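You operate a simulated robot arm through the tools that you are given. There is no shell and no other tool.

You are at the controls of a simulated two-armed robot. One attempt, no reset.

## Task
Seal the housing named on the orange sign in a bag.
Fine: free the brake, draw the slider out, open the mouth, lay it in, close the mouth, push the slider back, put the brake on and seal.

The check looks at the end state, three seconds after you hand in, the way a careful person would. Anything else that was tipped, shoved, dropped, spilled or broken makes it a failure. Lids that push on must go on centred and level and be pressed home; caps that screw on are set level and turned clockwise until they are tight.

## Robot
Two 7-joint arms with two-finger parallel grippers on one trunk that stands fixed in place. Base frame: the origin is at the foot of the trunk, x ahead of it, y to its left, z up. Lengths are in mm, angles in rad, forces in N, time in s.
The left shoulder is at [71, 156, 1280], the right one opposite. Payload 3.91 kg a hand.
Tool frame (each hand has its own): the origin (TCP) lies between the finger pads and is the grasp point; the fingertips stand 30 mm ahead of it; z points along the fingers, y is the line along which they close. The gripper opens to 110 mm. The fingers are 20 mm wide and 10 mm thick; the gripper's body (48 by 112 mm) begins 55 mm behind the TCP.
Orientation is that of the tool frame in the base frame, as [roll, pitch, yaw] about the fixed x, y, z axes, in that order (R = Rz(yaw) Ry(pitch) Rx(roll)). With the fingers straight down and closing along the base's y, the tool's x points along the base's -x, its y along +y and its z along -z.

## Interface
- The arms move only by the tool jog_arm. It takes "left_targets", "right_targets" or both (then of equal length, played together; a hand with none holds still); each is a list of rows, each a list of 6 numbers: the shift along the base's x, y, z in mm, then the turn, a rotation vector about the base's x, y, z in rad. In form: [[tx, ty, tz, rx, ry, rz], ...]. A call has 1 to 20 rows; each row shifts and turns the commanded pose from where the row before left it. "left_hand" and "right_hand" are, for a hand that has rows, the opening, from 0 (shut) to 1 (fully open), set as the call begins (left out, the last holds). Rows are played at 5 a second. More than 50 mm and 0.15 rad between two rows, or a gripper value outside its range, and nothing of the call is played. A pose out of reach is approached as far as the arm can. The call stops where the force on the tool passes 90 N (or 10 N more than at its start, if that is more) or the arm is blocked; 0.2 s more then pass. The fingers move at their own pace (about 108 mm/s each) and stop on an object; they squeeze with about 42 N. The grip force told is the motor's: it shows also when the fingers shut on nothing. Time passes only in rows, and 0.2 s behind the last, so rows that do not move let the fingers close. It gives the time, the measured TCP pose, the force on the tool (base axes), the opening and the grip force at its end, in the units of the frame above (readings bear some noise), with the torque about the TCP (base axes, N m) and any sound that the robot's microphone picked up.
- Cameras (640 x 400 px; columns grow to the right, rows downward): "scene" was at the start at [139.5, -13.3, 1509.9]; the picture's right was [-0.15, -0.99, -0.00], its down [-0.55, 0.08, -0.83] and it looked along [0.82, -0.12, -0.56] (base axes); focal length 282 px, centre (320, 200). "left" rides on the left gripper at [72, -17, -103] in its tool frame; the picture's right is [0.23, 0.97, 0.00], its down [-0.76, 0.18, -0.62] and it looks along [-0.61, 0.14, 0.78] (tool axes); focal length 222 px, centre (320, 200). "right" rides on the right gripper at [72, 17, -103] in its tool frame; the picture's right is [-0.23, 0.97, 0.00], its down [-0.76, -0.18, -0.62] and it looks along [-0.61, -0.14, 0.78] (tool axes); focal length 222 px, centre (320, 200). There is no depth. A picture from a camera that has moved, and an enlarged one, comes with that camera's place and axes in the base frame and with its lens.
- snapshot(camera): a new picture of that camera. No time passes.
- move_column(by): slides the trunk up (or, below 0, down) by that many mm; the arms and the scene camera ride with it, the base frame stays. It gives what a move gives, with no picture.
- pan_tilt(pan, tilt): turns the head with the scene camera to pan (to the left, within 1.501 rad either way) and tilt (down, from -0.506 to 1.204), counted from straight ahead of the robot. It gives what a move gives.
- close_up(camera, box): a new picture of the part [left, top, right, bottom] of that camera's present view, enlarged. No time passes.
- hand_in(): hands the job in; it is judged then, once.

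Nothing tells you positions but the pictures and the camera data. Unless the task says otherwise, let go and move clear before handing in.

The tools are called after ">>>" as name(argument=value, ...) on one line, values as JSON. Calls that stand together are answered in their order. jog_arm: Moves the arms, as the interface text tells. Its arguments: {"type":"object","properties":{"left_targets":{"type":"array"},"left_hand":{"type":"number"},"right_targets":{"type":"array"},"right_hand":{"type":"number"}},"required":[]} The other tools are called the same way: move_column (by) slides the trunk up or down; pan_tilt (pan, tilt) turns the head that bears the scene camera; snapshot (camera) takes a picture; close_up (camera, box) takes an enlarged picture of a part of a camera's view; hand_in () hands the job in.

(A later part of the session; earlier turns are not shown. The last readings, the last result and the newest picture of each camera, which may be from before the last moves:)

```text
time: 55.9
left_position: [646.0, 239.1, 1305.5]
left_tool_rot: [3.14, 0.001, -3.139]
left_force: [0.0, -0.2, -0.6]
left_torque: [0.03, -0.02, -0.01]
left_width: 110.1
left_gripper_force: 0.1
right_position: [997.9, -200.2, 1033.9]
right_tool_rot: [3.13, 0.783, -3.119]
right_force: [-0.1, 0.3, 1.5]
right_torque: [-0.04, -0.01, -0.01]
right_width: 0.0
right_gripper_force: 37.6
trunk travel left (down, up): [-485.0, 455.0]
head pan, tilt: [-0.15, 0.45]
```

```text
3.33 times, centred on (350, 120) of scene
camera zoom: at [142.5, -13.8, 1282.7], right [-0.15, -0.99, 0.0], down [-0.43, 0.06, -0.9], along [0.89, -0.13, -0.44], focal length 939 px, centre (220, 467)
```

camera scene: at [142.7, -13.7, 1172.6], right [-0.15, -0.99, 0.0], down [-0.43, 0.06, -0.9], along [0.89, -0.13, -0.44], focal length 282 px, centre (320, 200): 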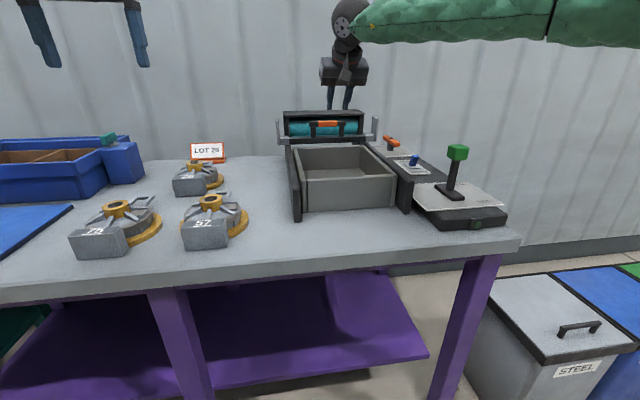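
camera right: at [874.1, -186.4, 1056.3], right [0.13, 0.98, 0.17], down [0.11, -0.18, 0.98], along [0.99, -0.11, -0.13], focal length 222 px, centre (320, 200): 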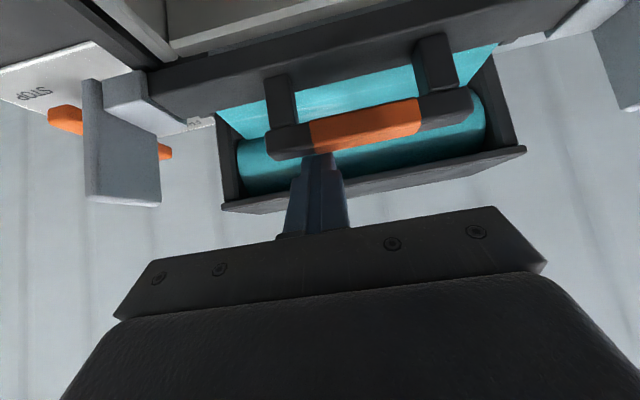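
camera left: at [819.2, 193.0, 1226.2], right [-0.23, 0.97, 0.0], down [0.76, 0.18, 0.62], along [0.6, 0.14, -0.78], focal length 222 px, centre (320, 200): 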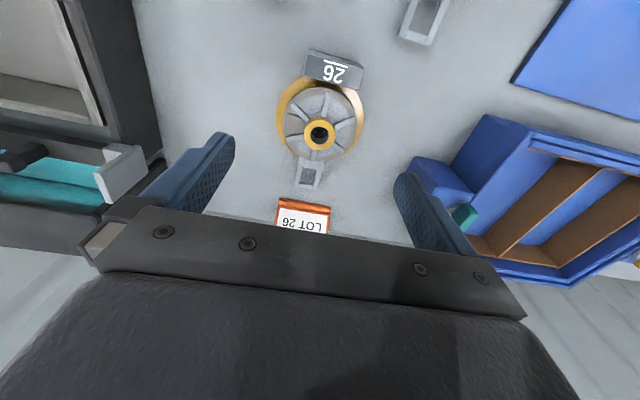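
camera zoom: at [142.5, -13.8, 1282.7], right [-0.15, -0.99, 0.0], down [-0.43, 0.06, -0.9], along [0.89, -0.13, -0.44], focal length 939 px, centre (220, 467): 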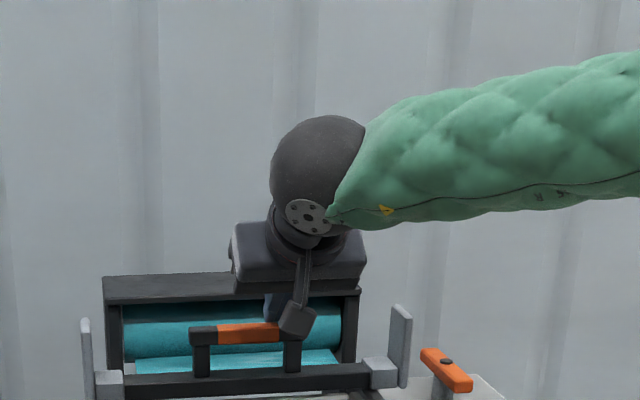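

The slider follows easily. I'll draw it out further in small even steps.

>>> jog_arm(right_targets=[[-12, 0, 0, 0, 0, 0], [-12, 0, 0, 0, 0, 0], [-12, 0, 0, 0, 0, 0], [-12, 0, 0, 0, 0, 0], [-12, 0, 0, 0, 0, 0], [-12, 0, 0, 0, 0, 0], [-12, 0, 0, 0, 0, 0], [-12, 0, 0, 0, 0, 0], [-12, 0, 0, 0, 0, 0], [-12, 0, 0, 0, 0, 0]])

>>> snapshot(camera="right")

>>> snapshot(camera="scene")

```text
time: 58.1
left_position: [646.6, 238.7, 1305.3]
left_tool_rot: [3.141, 0.001, -3.14]
left_force: [0.5, -0.3, -0.3]
left_torque: [-0.03, -0.04, -0.02]
left_width: 109.8
left_gripper_force: 0.1
right_position: [876.8, -199.7, 1034.4]
right_tool_rot: [3.131, 0.783, -3.119]
right_force: [1.2, -0.5, 0.4]
right_torque: [-0.03, 0.04, -0.01]
right_width: 0.0
right_gripper_force: 37.8
trunk travel left (down, up): [-485.0, 455.0]
head pan, tilt: [-0.15, 0.45]
```

```text
taken
camera right: at [753.4, -185.9, 1057.0], right [0.13, 0.98, 0.17], down [0.11, -0.18, 0.98], along [0.99, -0.11, -0.13], focal length 222 px, centre (320, 200)
```

right: 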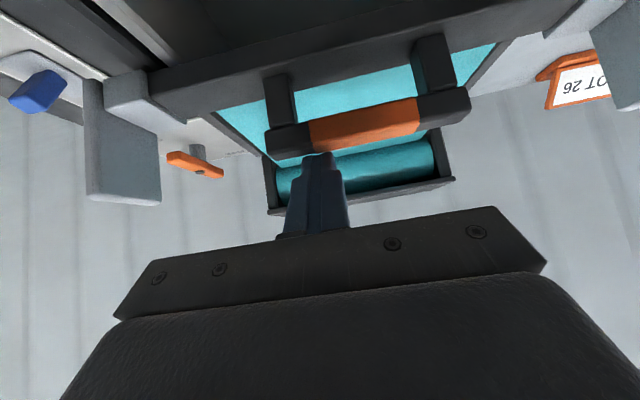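

```text
taken
camera scene: at [142.4, -13.7, 1282.7], right [-0.15, -0.99, 0.0], down [-0.43, 0.06, -0.9], along [0.89, -0.13, -0.44], focal length 282 px, centre (320, 200)
```

scene: 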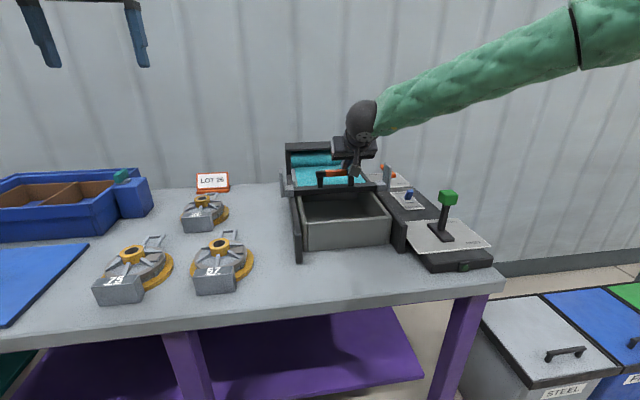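

The film is drawing out over the tray. I'll keep pulling with checks for the end stop.

>>> jog_arm(right_targets=[[-12, 0, 0, 0, 0, 0], [-12, 0, 0, 0, 0, 0], [-12, 0, 0, 0, 0, 0], [-12, 0, 0, 0, 0, 0], [-12, 0, 0, 0, 0, 0], [-12, 0, 0, 0, 0, 0]])

>>> snapshot(camera="right")

>>> close_up(camera="scene", box=[270, 100, 510, 280])

```text
time: 59.5
left_position: [646.8, 240.2, 1307.1]
left_tool_rot: [3.141, -0.001, -3.139]
left_force: [0.2, -0.6, 0.2]
left_torque: [-0.02, 0.0, 0.01]
left_width: 109.7
left_gripper_force: 0.2
right_position: [805.2, -200.4, 1035.4]
right_tool_rot: [3.131, 0.782, -3.118]
right_force: [1.7, 0.6, 2.7]
right_torque: [0.0, -0.08, 0.02]
right_width: 0.0
right_gripper_force: 37.7
trunk travel left (down, up): [-485.0, 455.0]
head pan, tilt: [-0.15, 0.45]
```

```text
taken
camera right: at [681.2, -186.0, 1056.4], right [0.13, 0.98, 0.17], down [0.11, -0.18, 0.98], along [0.99, -0.11, -0.13], focal length 222 px, centre (320, 200)
```

right: 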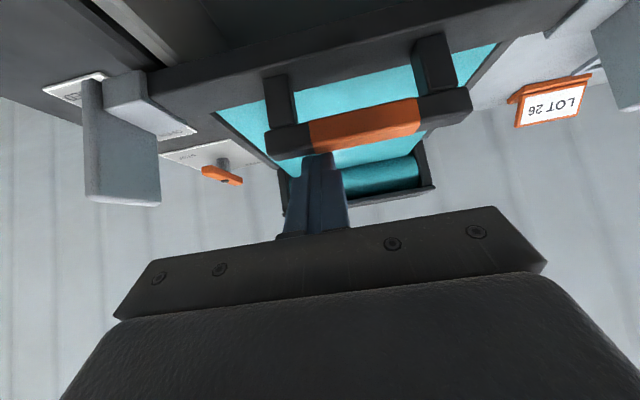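

```text
2.22 times, centred on (390, 190) of scene
camera zoom: at [142.2, -13.7, 1282.7], right [-0.15, -0.99, 0.0], down [-0.43, 0.06, -0.9], along [0.89, -0.13, -0.44], focal length 626 px, centre (164, 222)
```

zoom: 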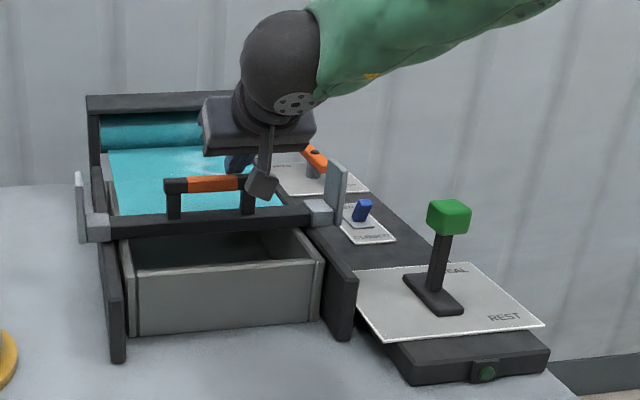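

Still moving freely with about 2 N. I'll continue in smaller steps toward the rail ends.

>>> jog_arm(right_targets=[[-8, 0, 0, 0, 0, 0], [-8, 0, 0, 0, 0, 0], [-8, 0, 0, 0, 0, 0], [-8, 0, 0, 0, 0, 0], [-8, 0, 0, 0, 0, 0]])

>>> close_up(camera="scene", box=[270, 100, 510, 280])

>>> snapshot(camera="right")

```text
time: 60.7
left_position: [645.4, 238.8, 1306.3]
left_tool_rot: [-3.141, -0.001, -3.14]
left_force: [0.9, 0.1, -0.2]
left_torque: [0.03, -0.01, 0.02]
left_width: 109.9
left_gripper_force: 0.1
right_position: [766.2, -200.4, 1033.9]
right_tool_rot: [3.134, 0.783, -3.117]
right_force: [1.6, -0.3, 3.6]
right_torque: [0.0, -0.1, 0.01]
right_width: 0.3
right_gripper_force: 37.7
trunk travel left (down, up): [-485.0, 455.0]
head pan, tilt: [-0.15, 0.45]
```

```text
2.22 times, centred on (390, 190) of scene
camera zoom: at [142.4, -13.7, 1282.7], right [-0.15, -0.99, 0.0], down [-0.43, 0.06, -0.9], along [0.89, -0.13, -0.44], focal length 626 px, centre (164, 222)
```

zoom: 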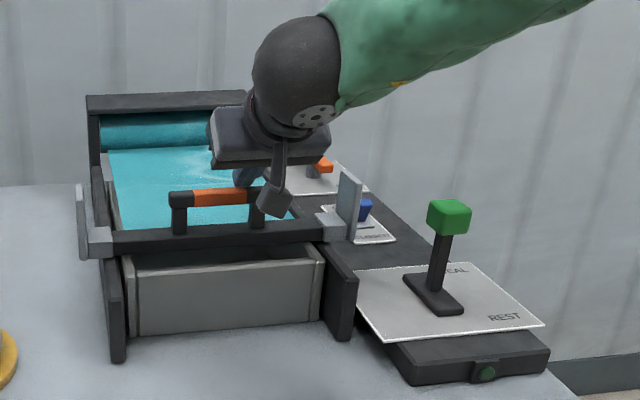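

```text
taken
camera right: at [642.0, -186.1, 1056.6], right [0.13, 0.98, 0.17], down [0.11, -0.18, 0.98], along [0.99, -0.11, -0.13], focal length 222 px, centre (320, 200)
```

right: 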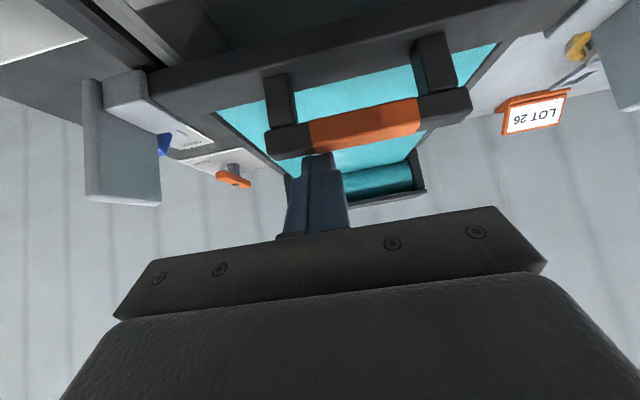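

Slider is at about x=766 with the tray front near 722. Continuing until it meets its stop.

>>> jog_arm(right_targets=[[-6, 0, 0, 0, 0, 0], [-6, 0, 0, 0, 0, 0], [-6, 0, 0, 0, 0, 0], [-6, 0, 0, 0, 0, 0]])

>>> close_up(camera="scene", box=[270, 100, 510, 280])

```text
time: 61.7
left_position: [646.8, 240.3, 1304.9]
left_tool_rot: [3.141, 0.001, -3.138]
left_force: [0.1, 0.2, -0.5]
left_torque: [-0.02, 0.0, 0.0]
left_width: 110.1
left_gripper_force: 0.0
right_position: [741.6, -199.5, 1034.4]
right_tool_rot: [3.131, 0.784, -3.119]
right_force: [-0.2, 0.6, 2.3]
right_torque: [-0.01, 0.0, 0.03]
right_width: 0.0
right_gripper_force: 37.5
trunk travel left (down, up): [-485.0, 455.0]
head pan, tilt: [-0.15, 0.45]
```

```text
2.22 times, centred on (390, 190) of scene
camera zoom: at [142.6, -13.7, 1282.6], right [-0.15, -0.99, 0.0], down [-0.43, 0.06, -0.9], along [0.89, -0.13, -0.44], focal length 626 px, centre (164, 222)
```

zoom: 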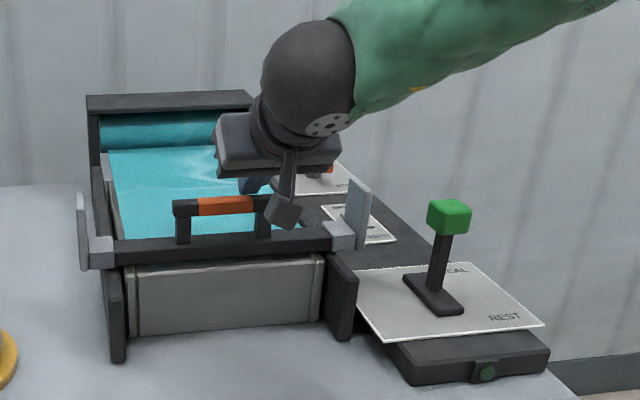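

Still free at x≈742. A bit more in small steps.

>>> jog_arm(right_targets=[[-5, 0, 0, 0, 0, 0], [-5, 0, 0, 0, 0, 0], [-5, 0, 0, 0, 0, 0], [-5, 0, 0, 0, 0, 0]])

>>> close_up(camera="scene", box=[270, 100, 510, 280])

>>> snapshot(camera="right")

```text
time: 62.7
left_position: [647.0, 239.1, 1305.4]
left_tool_rot: [3.141, 0.001, -3.14]
left_force: [0.1, -0.6, -0.6]
left_torque: [0.0, 0.0, 0.02]
left_width: 110.1
left_gripper_force: 0.0
right_position: [720.8, -200.1, 1035.2]
right_tool_rot: [3.134, 0.784, -3.118]
right_force: [-0.1, 0.7, 1.2]
right_torque: [0.02, -0.01, -0.02]
right_width: 0.0
right_gripper_force: 37.3
trunk travel left (down, up): [-485.0, 455.0]
head pan, tilt: [-0.15, 0.45]
```

```text
2.22 times, centred on (390, 190) of scene
camera zoom: at [142.5, -13.7, 1282.7], right [-0.15, -0.99, 0.0], down [-0.43, 0.06, -0.9], along [0.89, -0.13, -0.44], focal length 626 px, centre (164, 222)
```

zoom: 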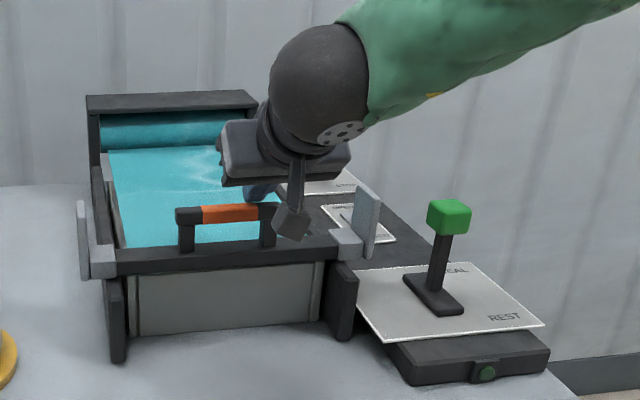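

```text
taken
camera right: at [597.9, -186.4, 1056.6], right [0.13, 0.98, 0.17], down [0.11, -0.18, 0.98], along [0.99, -0.11, -0.13], focal length 222 px, centre (320, 200)
```

right: 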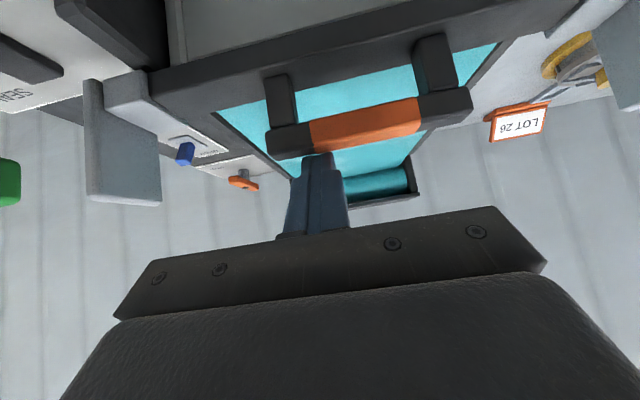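

No stop yet; continuing in 4 mm steps while watching force.

>>> jog_arm(right_targets=[[-4, 0, 0, 0, 0, 0], [-4, 0, 0, 0, 0, 0], [-4, 0, 0, 0, 0, 0], [-4, 0, 0, 0, 0, 0]])

>>> close_up(camera="scene", box=[270, 100, 510, 280])

```text
time: 63.7
left_position: [647.5, 238.9, 1306.1]
left_tool_rot: [-3.141, -0.002, 3.141]
left_force: [0.5, -0.6, -0.5]
left_torque: [0.01, 0.0, 0.0]
left_width: 110.0
left_gripper_force: 0.1
right_position: [706.4, -201.7, 1034.8]
right_tool_rot: [3.132, 0.783, -3.119]
right_force: [10.1, -1.1, 7.1]
right_torque: [0.02, -0.29, -0.08]
right_width: 0.0
right_gripper_force: 38.1
trunk travel left (down, up): [-485.0, 455.0]
head pan, tilt: [-0.15, 0.45]
```

```text
2.22 times, centred on (390, 190) of scene
camera zoom: at [143.2, -13.7, 1282.8], right [-0.15, -0.99, 0.0], down [-0.43, 0.06, -0.9], along [0.89, -0.13, -0.44], focal length 626 px, centre (164, 222)
```

zoom: 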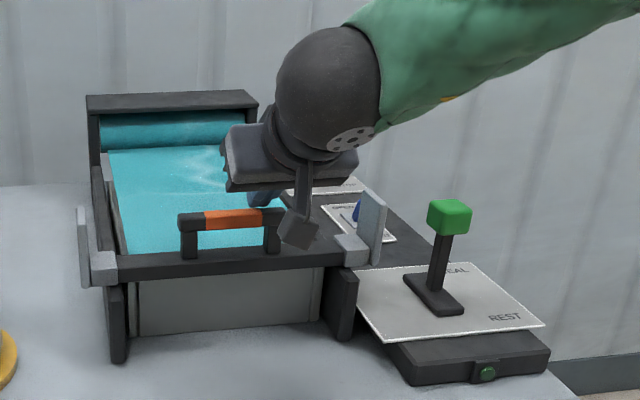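

Force rose to 10 N, suggesting the stop. One more tiny nudge to confirm, then I'll look at the film.

>>> jog_arm(right_targets=[[-2, 0, 0, 0, 0, 0], [-1, 0, 0, 0, 0, 0]])

>>> close_up(camera="scene", box=[270, 120, 430, 240])

>>> snapshot(camera="right")

```text
time: 64.3
left_position: [650.5, 241.1, 1304.7]
left_tool_rot: [3.14, -0.005, -3.141]
left_force: [1.0, -0.1, 0.7]
left_torque: [-0.02, -0.03, -0.03]
left_width: 110.1
left_gripper_force: 0.0
right_position: [705.8, -200.2, 1035.4]
right_tool_rot: [3.132, 0.786, -3.121]
right_force: [43.3, -2.9, 17.2]
right_torque: [0.04, -1.24, -0.14]
right_width: 0.1
right_gripper_force: 37.7
trunk travel left (down, up): [-485.0, 455.0]
head pan, tilt: [-0.15, 0.45]
```

```text
3.33 times, centred on (350, 180) of scene
camera zoom: at [145.6, -13.6, 1282.6], right [-0.15, -0.99, 0.0], down [-0.43, 0.06, -0.9], along [0.89, -0.13, -0.44], focal length 939 px, centre (220, 267)
```

zoom: 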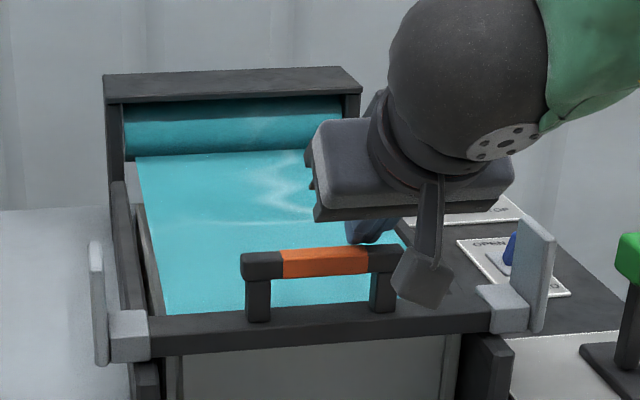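

```text
taken
camera right: at [582.5, -186.5, 1057.0], right [0.13, 0.98, 0.17], down [0.1, -0.18, 0.98], along [0.99, -0.11, -0.13], focal length 222 px, centre (320, 200)
```

right: 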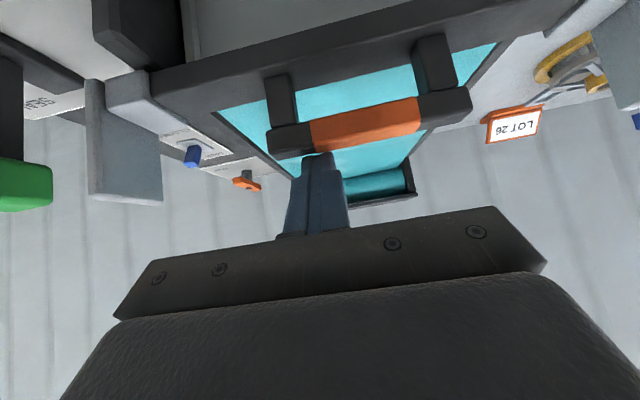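

Hard stop confirmed; the slider is fully out. I'll release forward and lift the right hand away, then inspect.

>>> jog_arm(right_targets=[[5, 0, 0, 0, 0, 0], [8, 0, 4, 0, 0, 0], [5, 0, 20, 0, 0, 0], [0, 0, 40, 0, 0, 0], [0, -30, 30, 0, 0, 0], [0, -40, 20, 0, 0, 0], [0, -40, 10, 0, 0, 0], [0, -40, 0, 0, 0, 0], [0, -40, 0, 0, 0, 0]])

>>> snapshot(camera="scene")

>>> close_up(camera="scene", box=[270, 120, 430, 240])

>>> snapshot(camera="right")

```text
time: 66.3
left_position: [645.9, 237.7, 1305.4]
left_tool_rot: [3.14, 0.001, -3.139]
left_force: [-0.4, -0.5, -0.1]
left_torque: [0.05, -0.01, 0.01]
left_width: 110.0
left_gripper_force: 0.2
right_position: [721.0, -390.8, 1157.5]
right_tool_rot: [3.13, 0.782, -3.12]
right_force: [0.4, -1.0, 0.0]
right_torque: [-0.03, 0.01, 0.02]
right_width: 0.1
right_gripper_force: 37.4
trunk travel left (down, up): [-485.0, 455.0]
head pan, tilt: [-0.15, 0.45]
```

```text
taken
camera scene: at [142.4, -15.1, 1282.7], right [-0.15, -0.99, 0.0], down [-0.43, 0.07, -0.9], along [0.89, -0.13, -0.44], focal length 282 px, centre (320, 200)
```

scene: 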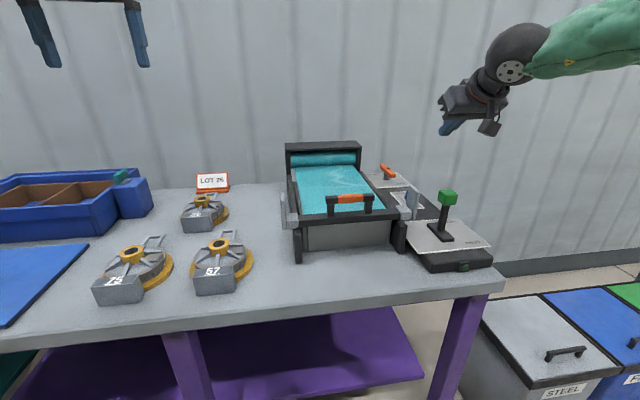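

```text
3.33 times, centred on (350, 180) of scene
camera zoom: at [142.4, -15.1, 1282.7], right [-0.15, -0.99, 0.0], down [-0.43, 0.07, -0.9], along [0.89, -0.13, -0.44], focal length 939 px, centre (220, 267)
```

zoom: 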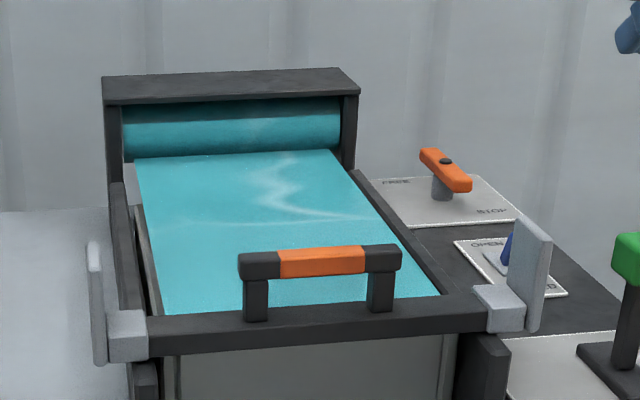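

```text
taken
camera right: at [597.2, -376.9, 1180.3], right [0.13, 0.98, 0.17], down [0.11, -0.18, 0.98], along [0.99, -0.11, -0.13], focal length 222 px, centre (320, 200)
```

right: 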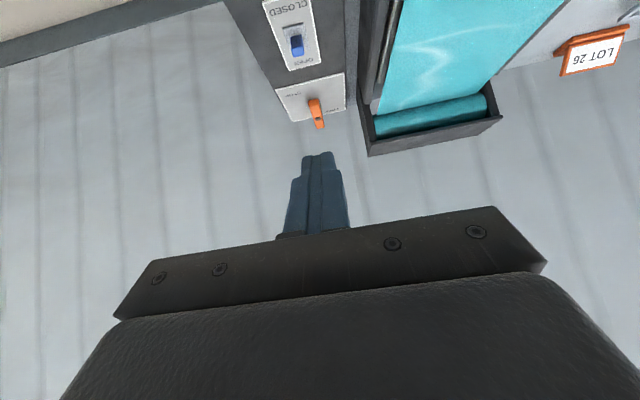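

The film covers the tray. Now the blue mouth switch: I'll zoom in to locate its knob precisely.

>>> close_up(camera="right", box=[250, 0, 360, 130])

>>> close_up(camera="scene", box=[370, 150, 450, 230])

```text
3.08 times, centred on (305, 65) of right
camera zoom: at [597.2, -376.9, 1180.3], right [0.13, 0.98, 0.17], down [0.11, -0.18, 0.98], along [0.99, -0.11, -0.13], focal length 684 px, centre (366, 615)
```

zoom: 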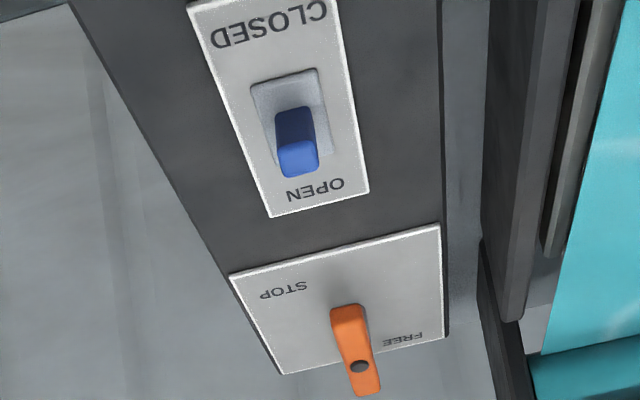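

```text
5.00 times, centred on (410, 190) of scene
camera zoom: at [142.4, -15.1, 1282.7], right [-0.15, -0.99, 0.0], down [-0.43, 0.07, -0.9], along [0.89, -0.13, -0.44], focal length 1409 px, centre (-130, 250)
```

zoom: 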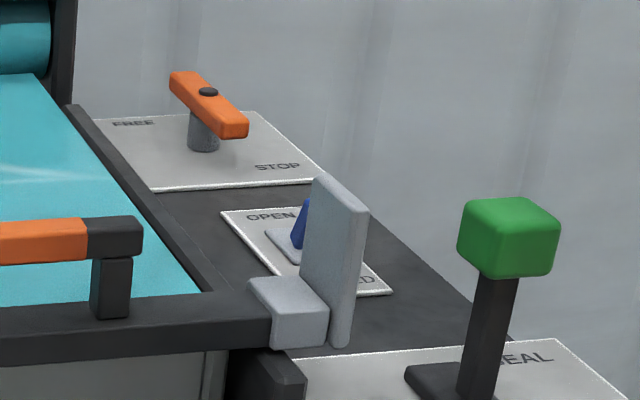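

The knob top is at about (881, -406, 929), leaning to CLOSED over a base at (896, -405, 898). I'll set the tool vertical (safer past the lever) and come down just in front of the knob.

>>> jog_arm(right_targets=[[15, -2, 0, 0, 0.13, 0], [20, -2, 0, 0, 0.13, 0], [20, -2, 0, 0, 0.13, 0], [20, -2, 0, 0, 0.13, 0], [20, -2, 0, 0, 0.13, 0], [20, -2, 0, 0, 0.13, 0], [12, -2, -20, 0, 0, 0], [0, 0, -40, 0, 0, 0], [0, 0, -40, 0, 0, 0], [0, 0, -40, 0, 0, 0]])

>>> snapshot(camera="right")

>>> close_up(camera="scene", box=[360, 90, 480, 230])

```text
time: 68.5
left_position: [647.4, 238.2, 1304.1]
left_tool_rot: [-3.141, -0.001, -3.139]
left_force: [-0.2, -0.4, 0.5]
left_torque: [-0.01, 0.02, -0.01]
left_width: 109.7
left_gripper_force: 0.0
right_position: [847.1, -405.5, 1017.2]
right_tool_rot: [3.115, 0.004, -3.126]
right_force: [0.0, 0.0, -0.5]
right_torque: [0.01, 0.02, 0.0]
right_width: 0.1
right_gripper_force: 37.2
trunk travel left (down, up): [-485.0, 455.0]
head pan, tilt: [-0.15, 0.45]
```

```text
taken
camera right: at [776.5, -391.8, 1120.4], right [0.21, 0.98, 0.03], down [0.76, -0.18, 0.62], along [0.61, -0.11, -0.78], focal length 222 px, centre (320, 200)
```

right: 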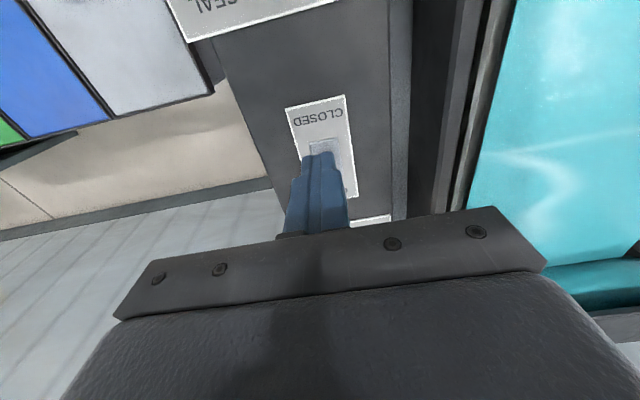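

```text
2.86 times, centred on (420, 160) of scene
camera zoom: at [143.6, -14.2, 1282.6], right [-0.15, -0.99, 0.0], down [-0.43, 0.07, -0.9], along [0.89, -0.13, -0.44], focal length 805 px, centre (34, 314)
```

zoom: 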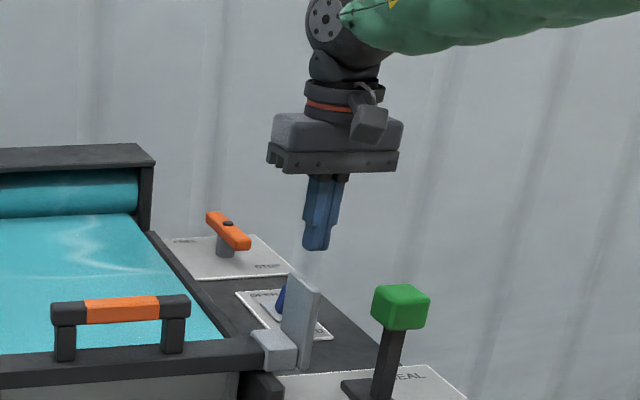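

Aligned in y with the switch. Lowering in front of the knob to z≈939.

>>> jog_arm(right_targets=[[0, 0, -40, 0, 0, 0], [0, 0, -38, 0, 0, 0]])

>>> snapshot(camera="right")

>>> close_up(camera="scene", box=[360, 90, 480, 230])

```text
time: 69.1
left_position: [647.5, 238.5, 1306.3]
left_tool_rot: [3.139, 0.0, -3.14]
left_force: [-0.4, 0.6, -0.2]
left_torque: [0.0, -0.04, 0.01]
left_width: 110.2
left_gripper_force: 0.1
right_position: [847.7, -404.9, 939.3]
right_tool_rot: [3.117, 0.004, -3.125]
right_force: [-0.6, 0.2, 0.4]
right_torque: [-0.01, 0.01, 0.02]
right_width: 0.0
right_gripper_force: 37.4
trunk travel left (down, up): [-485.0, 455.0]
head pan, tilt: [-0.15, 0.45]
```

```text
taken
camera right: at [776.6, -391.1, 1043.4], right [0.21, 0.98, 0.03], down [0.76, -0.18, 0.62], along [0.61, -0.11, -0.78], focal length 222 px, centre (320, 200)
```

right: 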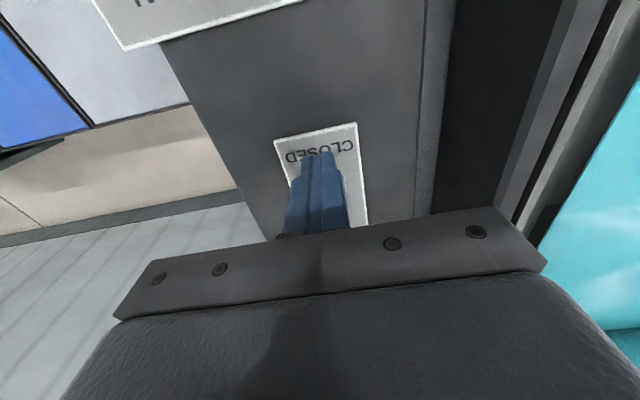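

```text
2.86 times, centred on (420, 160) of scene
camera zoom: at [143.1, -14.0, 1282.7], right [-0.15, -0.99, 0.0], down [-0.43, 0.07, -0.9], along [0.89, -0.13, -0.44], focal length 805 px, centre (34, 314)
```

zoom: 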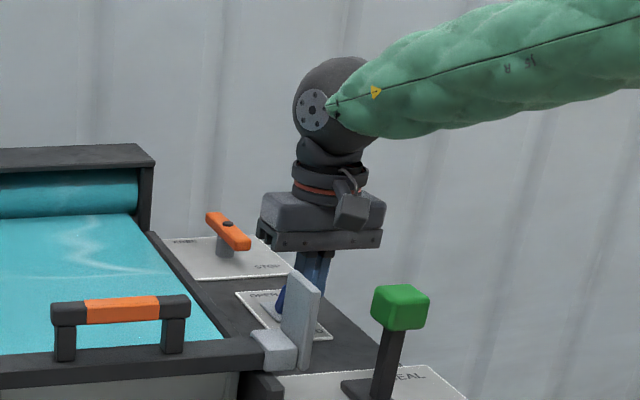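

The finger stands just in front of the knob. Pushing forward in small steps.

>>> jog_arm(right_targets=[[5, 0, 0, 0, 0, 0], [5, 0, 0, 0, 0, 0], [4, 0, 0, 0, 0, 0], [4, 0, 0, 0, 0, 0], [4, 0, 0, 0, 0, 0], [4, 0, 0, 0, 0, 0]])

>>> close_up(camera="scene", box=[360, 90, 480, 230])

```text
time: 70.5
left_position: [646.8, 238.9, 1304.9]
left_tool_rot: [-3.14, 0.003, -3.14]
left_force: [-0.8, 0.3, -0.4]
left_torque: [0.02, 0.02, 0.0]
left_width: 110.0
left_gripper_force: 0.1
right_position: [874.3, -404.8, 939.9]
right_tool_rot: [3.116, 0.004, -3.126]
right_force: [0.0, 0.5, 0.2]
right_torque: [0.01, 0.0, 0.01]
right_width: 0.0
right_gripper_force: 37.4
trunk travel left (down, up): [-485.0, 455.0]
head pan, tilt: [-0.15, 0.45]
```

```text
2.86 times, centred on (420, 160) of scene
camera zoom: at [142.7, -13.7, 1282.6], right [-0.15, -0.99, 0.0], down [-0.43, 0.06, -0.9], along [0.89, -0.13, -0.44], focal length 805 px, centre (34, 314)
```

zoom: 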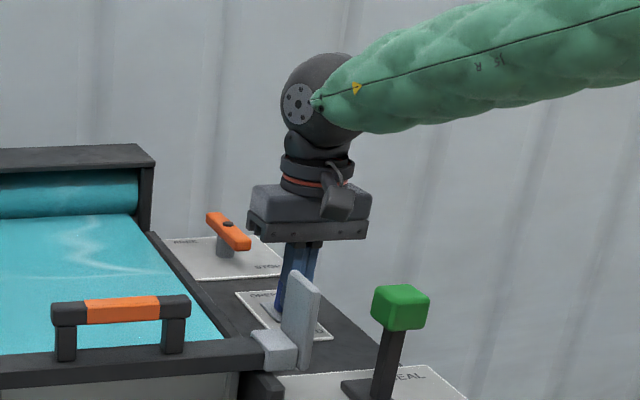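

No resistance felt yet; continuing forward to carry the knob over.

>>> jog_arm(right_targets=[[4, 0, 0, 0, 0, 0], [4, 0, 0, 0, 0, 0], [4, 0, 0, 0, 0, 0], [4, 0, 0, 0, 0, 0]])

>>> snapshot(camera="right")

>>> close_up(camera="scene", box=[270, 110, 450, 240])

```text
time: 71.5
left_position: [643.7, 238.0, 1307.7]
left_tool_rot: [-3.141, 0.0, -3.141]
left_force: [0.1, -0.1, 0.0]
left_torque: [0.02, 0.0, -0.03]
left_width: 110.0
left_gripper_force: 0.0
right_position: [884.5, -404.4, 942.0]
right_tool_rot: [3.118, 0.001, -3.125]
right_force: [-37.4, 4.1, 0.0]
right_torque: [0.1, 1.14, -0.01]
right_width: 0.0
right_gripper_force: 37.5
trunk travel left (down, up): [-485.0, 455.0]
head pan, tilt: [-0.15, 0.45]
```

```text
taken
camera right: at [813.7, -390.8, 1045.0], right [0.21, 0.98, 0.02], down [0.76, -0.18, 0.62], along [0.61, -0.11, -0.78], focal length 222 px, centre (320, 200)
```

right: 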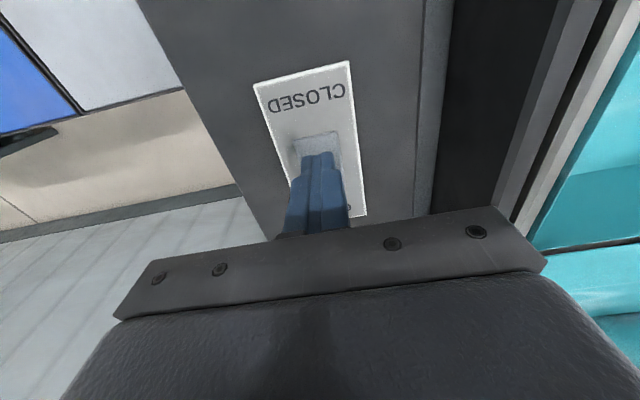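

```text
3.08 times, centred on (360, 175) of scene
camera zoom: at [139.5, -13.6, 1283.0], right [-0.15, -0.99, 0.0], down [-0.43, 0.07, -0.9], along [0.89, -0.14, -0.43], focal length 867 px, centre (197, 277)
```

zoom: 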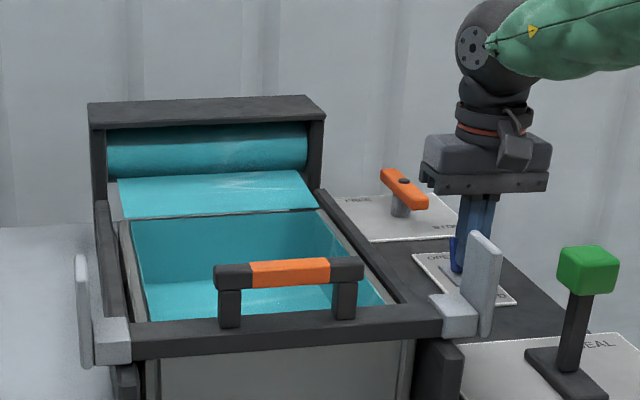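

The mouth opened: the film now lines the tray as a pocket. I'll back the right hand off and park it to the right, clear of the tray.

>>> jog_arm(right_targets=[[-6, 0, 0, 0, 0, 0], [-4, 0, 10, 0, 0, 0], [-5, 0, 40, 0, 0, 0], [-5, -10, 45, 0, 0, 0], [-5, -20, 45, 0, 0, 0], [-10, -40, 25, 0, 0, 0], [-10, -45, 0, 0, 0, 0]])

>>> snapshot(camera="scene")

>>> close_up(camera="scene", box=[270, 110, 450, 240])

>>> snapshot(camera="right")

```text
time: 73.1
left_position: [645.5, 238.6, 1305.6]
left_tool_rot: [3.142, -0.001, -3.14]
left_force: [-0.2, 0.2, -0.1]
left_torque: [-0.03, -0.01, 0.01]
left_width: 110.1
left_gripper_force: 0.0
right_position: [844.0, -519.6, 1104.9]
right_tool_rot: [3.115, 0.004, -3.126]
right_force: [0.4, 0.3, 0.4]
right_torque: [-0.02, 0.03, -0.06]
right_width: 0.1
right_gripper_force: 37.7
trunk travel left (down, up): [-485.0, 455.0]
head pan, tilt: [-0.15, 0.45]
```

```text
taken
camera scene: at [142.5, -14.8, 1282.7], right [-0.15, -0.99, 0.0], down [-0.43, 0.07, -0.9], along [0.89, -0.13, -0.44], focal length 282 px, centre (320, 200)
```

scene: 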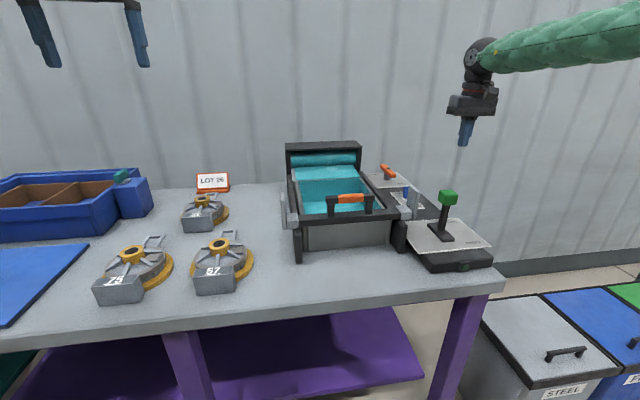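

```text
3.08 times, centred on (360, 175) of scene
camera zoom: at [142.5, -14.8, 1282.7], right [-0.15, -0.99, 0.0], down [-0.43, 0.07, -0.9], along [0.89, -0.13, -0.44], focal length 867 px, centre (197, 277)
```

zoom: 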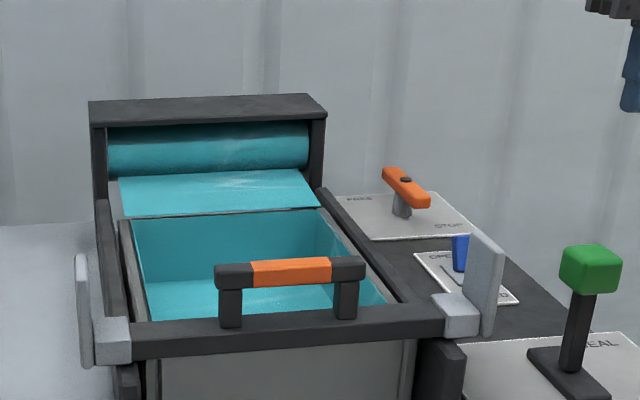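

```text
taken
camera right: at [772.5, -505.9, 1207.8], right [0.21, 0.98, 0.03], down [0.76, -0.18, 0.62], along [0.61, -0.11, -0.78], focal length 222 px, centre (320, 200)
```

right: 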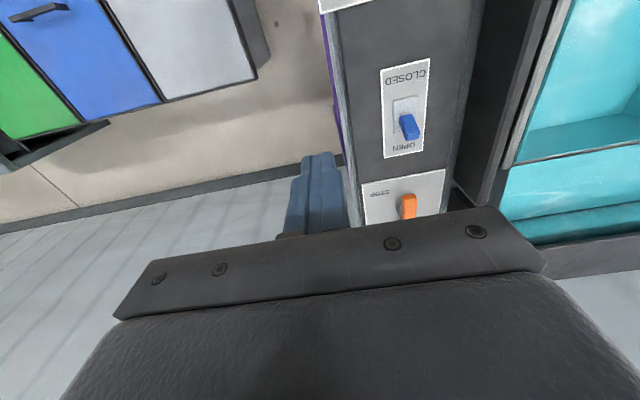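

The pocket spans roughly x 728–985, y -70 to -275. Now the left hand goes over housing 26 for a close look.

>>> jog_arm(left_targets=[[30.5, -2.9, -25.6, 0, 0, 0], [30.5, -2.9, -25.6, 0, 0, 0], [30.5, -2.9, -25.6, 0, 0, 0], [30.5, -2.9, -25.6, 0, 0, 0], [30.5, -2.9, -25.6, 0, 0, 0], [30.5, -2.9, -25.6, 0, 0, 0], [30.5, -2.9, -25.6, 0, 0, 0], [30.5, -2.9, -25.6, 0, 0, 0]])

>>> snapshot(camera="left")

>>> close_up(camera="left", box=[240, 40, 400, 220])

>>> close_up(camera="scene", box=[160, 160, 260, 250])

```text
time: 74.9
left_position: [892.7, 216.1, 1099.4]
left_tool_rot: [-3.142, 0.0, -3.139]
left_force: [0.2, 0.7, 0.2]
left_torque: [0.02, 0.02, 0.0]
left_width: 110.1
left_gripper_force: 0.1
right_position: [844.6, -519.3, 1103.7]
right_tool_rot: [3.117, 0.003, -3.126]
right_force: [0.1, -0.2, 0.8]
right_torque: [-0.03, 0.01, 0.0]
right_width: 0.1
right_gripper_force: 37.8
trunk travel left (down, up): [-485.0, 455.0]
head pan, tilt: [-0.15, 0.45]
```

```text
taken
camera left: at [820.2, 199.1, 1203.6], right [-0.23, 0.97, 0.0], down [0.76, 0.18, 0.62], along [0.61, 0.14, -0.78], focal length 222 px, centre (320, 200)
```

left: 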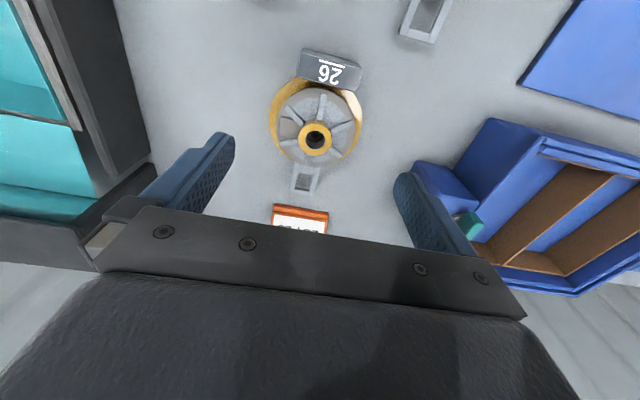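

```text
2.22 times, centred on (320, 130) of left
camera zoom: at [820.2, 199.1, 1203.6], right [-0.23, 0.97, 0.0], down [0.76, 0.18, 0.62], along [0.61, 0.14, -0.78], focal length 494 px, centre (320, 356)
```

zoom: 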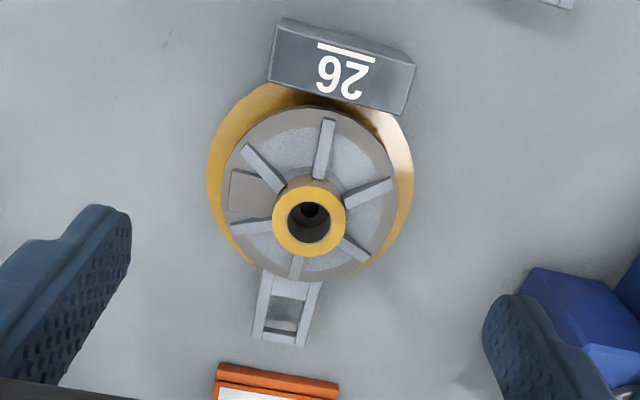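

```text
4.44 times, centred on (210, 205) of scene
camera zoom: at [144.2, -14.1, 1282.5], right [-0.15, -0.99, 0.0], down [-0.43, 0.07, -0.9], along [0.89, -0.13, -0.44], focal length 1252 px, centre (809, 178)
```

zoom: 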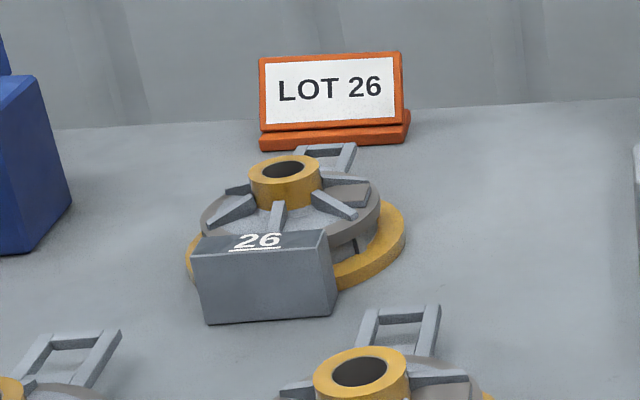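

Housing 26's axis is along x: tag face at x≈847, boss at (935, 219, top z≈928). Before picking, I'll test whether the left hand can reach the tray centre (845, -172) in free air.

>>> jog_arm(left_targets=[[-5.2, -43, 2, 0, 0, 0], [-5.2, -43, 2, 0, 0, 0], [-5.2, -43, 2, 0, 0, 0], [-5.2, -43, 2, 0, 0, 0], [-5.2, -43, 2, 0, 0, 0], [-5.2, -43, 2, 0, 0, 0], [-5.2, -43, 2, 0, 0, 0], [-5.2, -43, 2, 0, 0, 0], [-5.2, -43, 2, 0, 0, 0]])

>>> snapshot(camera="left")

>>> snapshot(camera="scene")

```text
time: 76.9
left_position: [844.0, -171.1, 1118.3]
left_tool_rot: [3.14, 0.0, -3.138]
left_force: [-0.7, 0.9, -0.2]
left_torque: [0.0, 0.0, 0.03]
left_width: 109.8
left_gripper_force: 0.0
right_position: [845.3, -520.5, 1104.3]
right_tool_rot: [3.115, 0.003, -3.126]
right_force: [-0.9, -0.6, 0.3]
right_torque: [0.03, 0.01, 0.0]
right_width: 0.0
right_gripper_force: 38.1
trunk travel left (down, up): [-485.0, 455.0]
head pan, tilt: [-0.15, 0.45]
```

```text
taken
camera left: at [771.7, -188.4, 1222.4], right [-0.23, 0.97, 0.0], down [0.76, 0.18, 0.62], along [0.61, 0.14, -0.78], focal length 222 px, centre (320, 200)
```

left: 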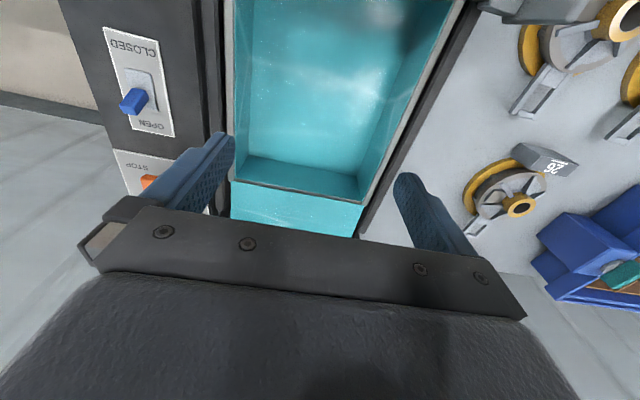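

```text
taken
camera scene: at [142.7, -15.3, 1282.6], right [-0.15, -0.99, 0.0], down [-0.43, 0.07, -0.9], along [0.89, -0.13, -0.44], focal length 282 px, centre (320, 200)
```

scene: 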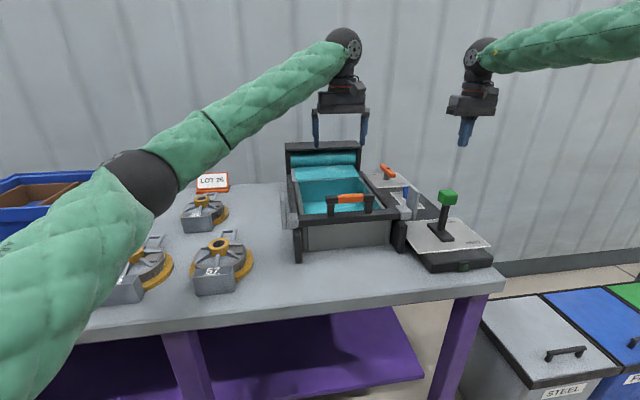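

The left hand reaches the tray centre fine. I'll return over housing 26 while turning the gripper about 80° so the fingers close along the housing's long axis (better against its tag-side weight).

>>> jog_arm(left_targets=[[5, 39, -2, 0, 0, 0.14], [5, 39, -2, 0, 0, 0.14], [5, 39, -2, 0, 0, 0.14], [5, 39, -2, 0, 0, 0.14], [5, 39, -2, 0, 0, 0.14], [5, 39, -2, 0, 0, 0.14], [5, 39, -2, 0, 0, 0.14], [5, 39, -2, 0, 0, 0.14], [5, 39, -2, 0, 0, 0.14], [5, 39, -2, 0, 0, 0.14]])

>>> jog_arm(left_targets=[[20, 0, -20, 0, 0, 0], [21, 0, -20, 0, 0, 0]])

>>> snapshot(camera="left")

>>> snapshot(camera="scene")

```text
time: 79.1
left_position: [893.7, 220.0, 1099.6]
left_tool_rot: [3.142, 0.0, -1.738]
left_force: [0.5, 0.4, 0.1]
left_torque: [-0.02, 0.0, -0.01]
left_width: 109.9
left_gripper_force: 0.0
right_position: [843.0, -518.8, 1105.0]
right_tool_rot: [3.118, 0.004, -3.125]
right_force: [-0.1, 0.3, 0.5]
right_torque: [-0.01, -0.01, -0.01]
right_width: 0.1
right_gripper_force: 37.5
trunk travel left (down, up): [-485.0, 455.0]
head pan, tilt: [-0.15, 0.45]
```

```text
time: 79.7
left_position: [936.0, 219.5, 1058.6]
left_tool_rot: [-3.141, -0.001, -1.738]
left_force: [0.6, -0.2, 0.5]
left_torque: [0.0, -0.02, 0.0]
left_width: 109.9
left_gripper_force: 0.0
right_position: [845.1, -519.6, 1104.0]
right_tool_rot: [3.116, 0.003, -3.124]
right_force: [0.3, 0.7, -0.3]
right_torque: [0.0, 0.02, 0.01]
right_width: 0.0
right_gripper_force: 37.9
trunk travel left (down, up): [-485.0, 455.0]
head pan, tilt: [-0.15, 0.45]
```

```text
taken
camera left: at [940.5, 145.8, 1162.5], right [-1.0, -0.06, 0.0], down [-0.05, 0.78, 0.62], along [-0.04, 0.62, -0.78], focal length 222 px, centre (320, 200)
```

left: 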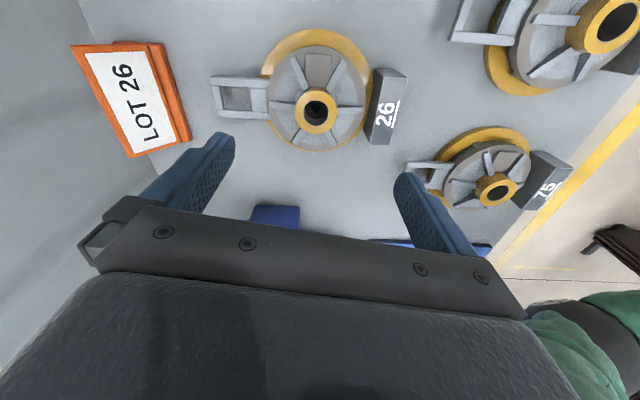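

```text
taken
camera scene: at [143.4, -14.1, 1282.6], right [-0.15, -0.99, 0.0], down [-0.43, 0.07, -0.9], along [0.89, -0.13, -0.44], focal length 282 px, centre (320, 200)
```

scene: 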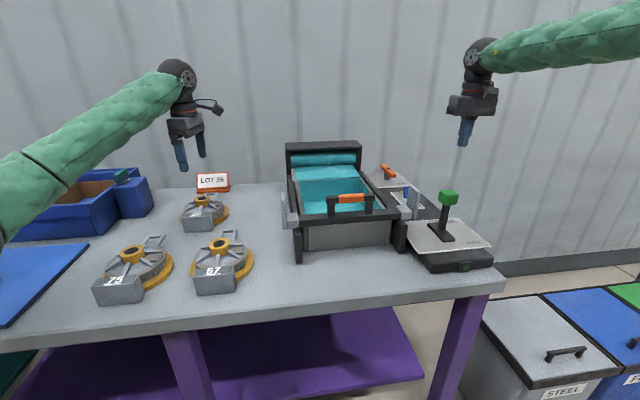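

Reach is fine here. I'll zoom in for a precise boss position before descending.

>>> close_up(camera="left", box=[240, 50, 400, 170])

```text
3.33 times, centred on (320, 110) of left
camera zoom: at [940.5, 145.8, 1162.5], right [-1.0, -0.06, 0.0], down [-0.05, 0.78, 0.62], along [-0.04, 0.62, -0.78], focal length 740 px, centre (320, 500)
```

zoom: 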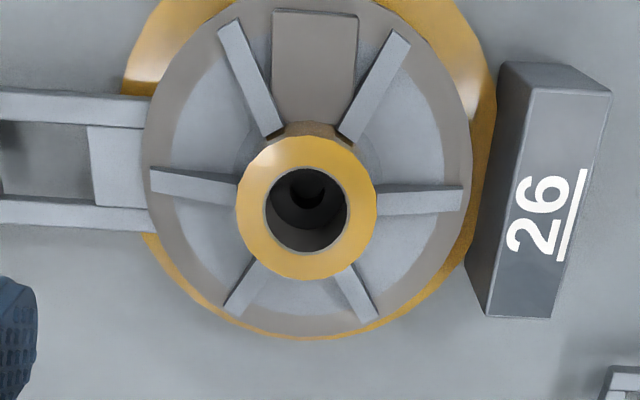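

The boss centre is 4 mm further in x than the hand; I'll correct, narrow the opening to 64 mm, and descend over the boss.

>>> jog_arm(left_targets=[[4, -1.2, 0, 0, 0, 0], [0, 0, -30, 0, 0, 0], [0, 0, -30, 0, 0, 0], [0, 0, -20, 0, 0, 0]], left_hand=0.58)

>>> snapshot(camera="left")

>>> close_up(camera="scene", box=[150, 130, 260, 250])

```text
time: 80.7
left_position: [940.9, 218.3, 977.6]
left_tool_rot: [3.14, -0.001, -1.741]
left_force: [0.5, 0.1, 0.4]
left_torque: [-0.01, -0.02, 0.06]
left_width: 63.9
left_gripper_force: 0.0
right_position: [843.8, -519.5, 1103.6]
right_tool_rot: [3.117, 0.003, -3.126]
right_force: [0.4, 0.8, 0.2]
right_torque: [0.01, 0.03, 0.0]
right_width: 0.0
right_gripper_force: 37.8
trunk travel left (down, up): [-485.0, 455.0]
head pan, tilt: [-0.15, 0.45]
```

```text
taken
camera left: at [944.0, 144.0, 1082.0], right [-1.0, -0.06, 0.0], down [-0.05, 0.78, 0.62], along [-0.04, 0.62, -0.78], focal length 222 px, centre (320, 200)
```

left: 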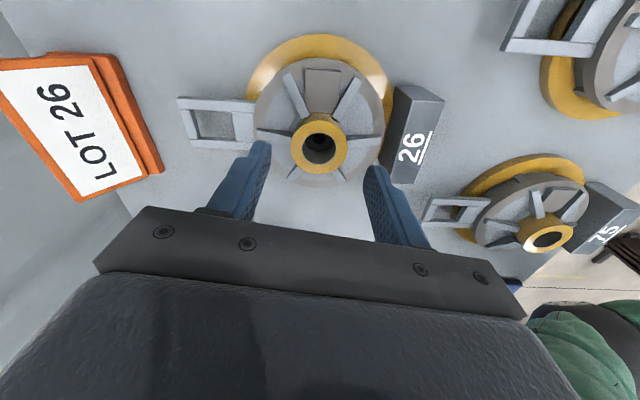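

```text
3.33 times, centred on (205, 190) of scene
camera zoom: at [143.3, -13.7, 1282.7], right [-0.15, -0.99, 0.0], down [-0.43, 0.06, -0.9], along [0.89, -0.13, -0.44], focal length 939 px, centre (703, 233)
```

zoom: 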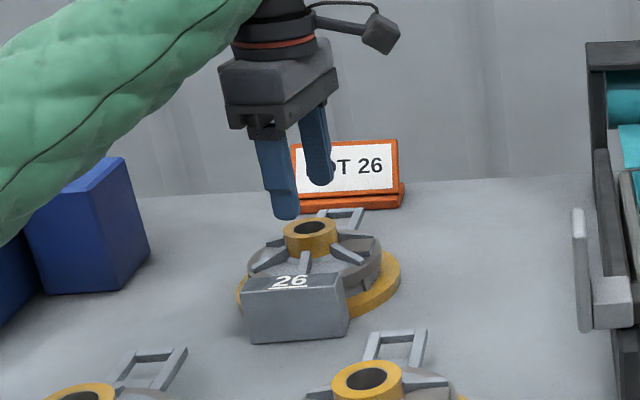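

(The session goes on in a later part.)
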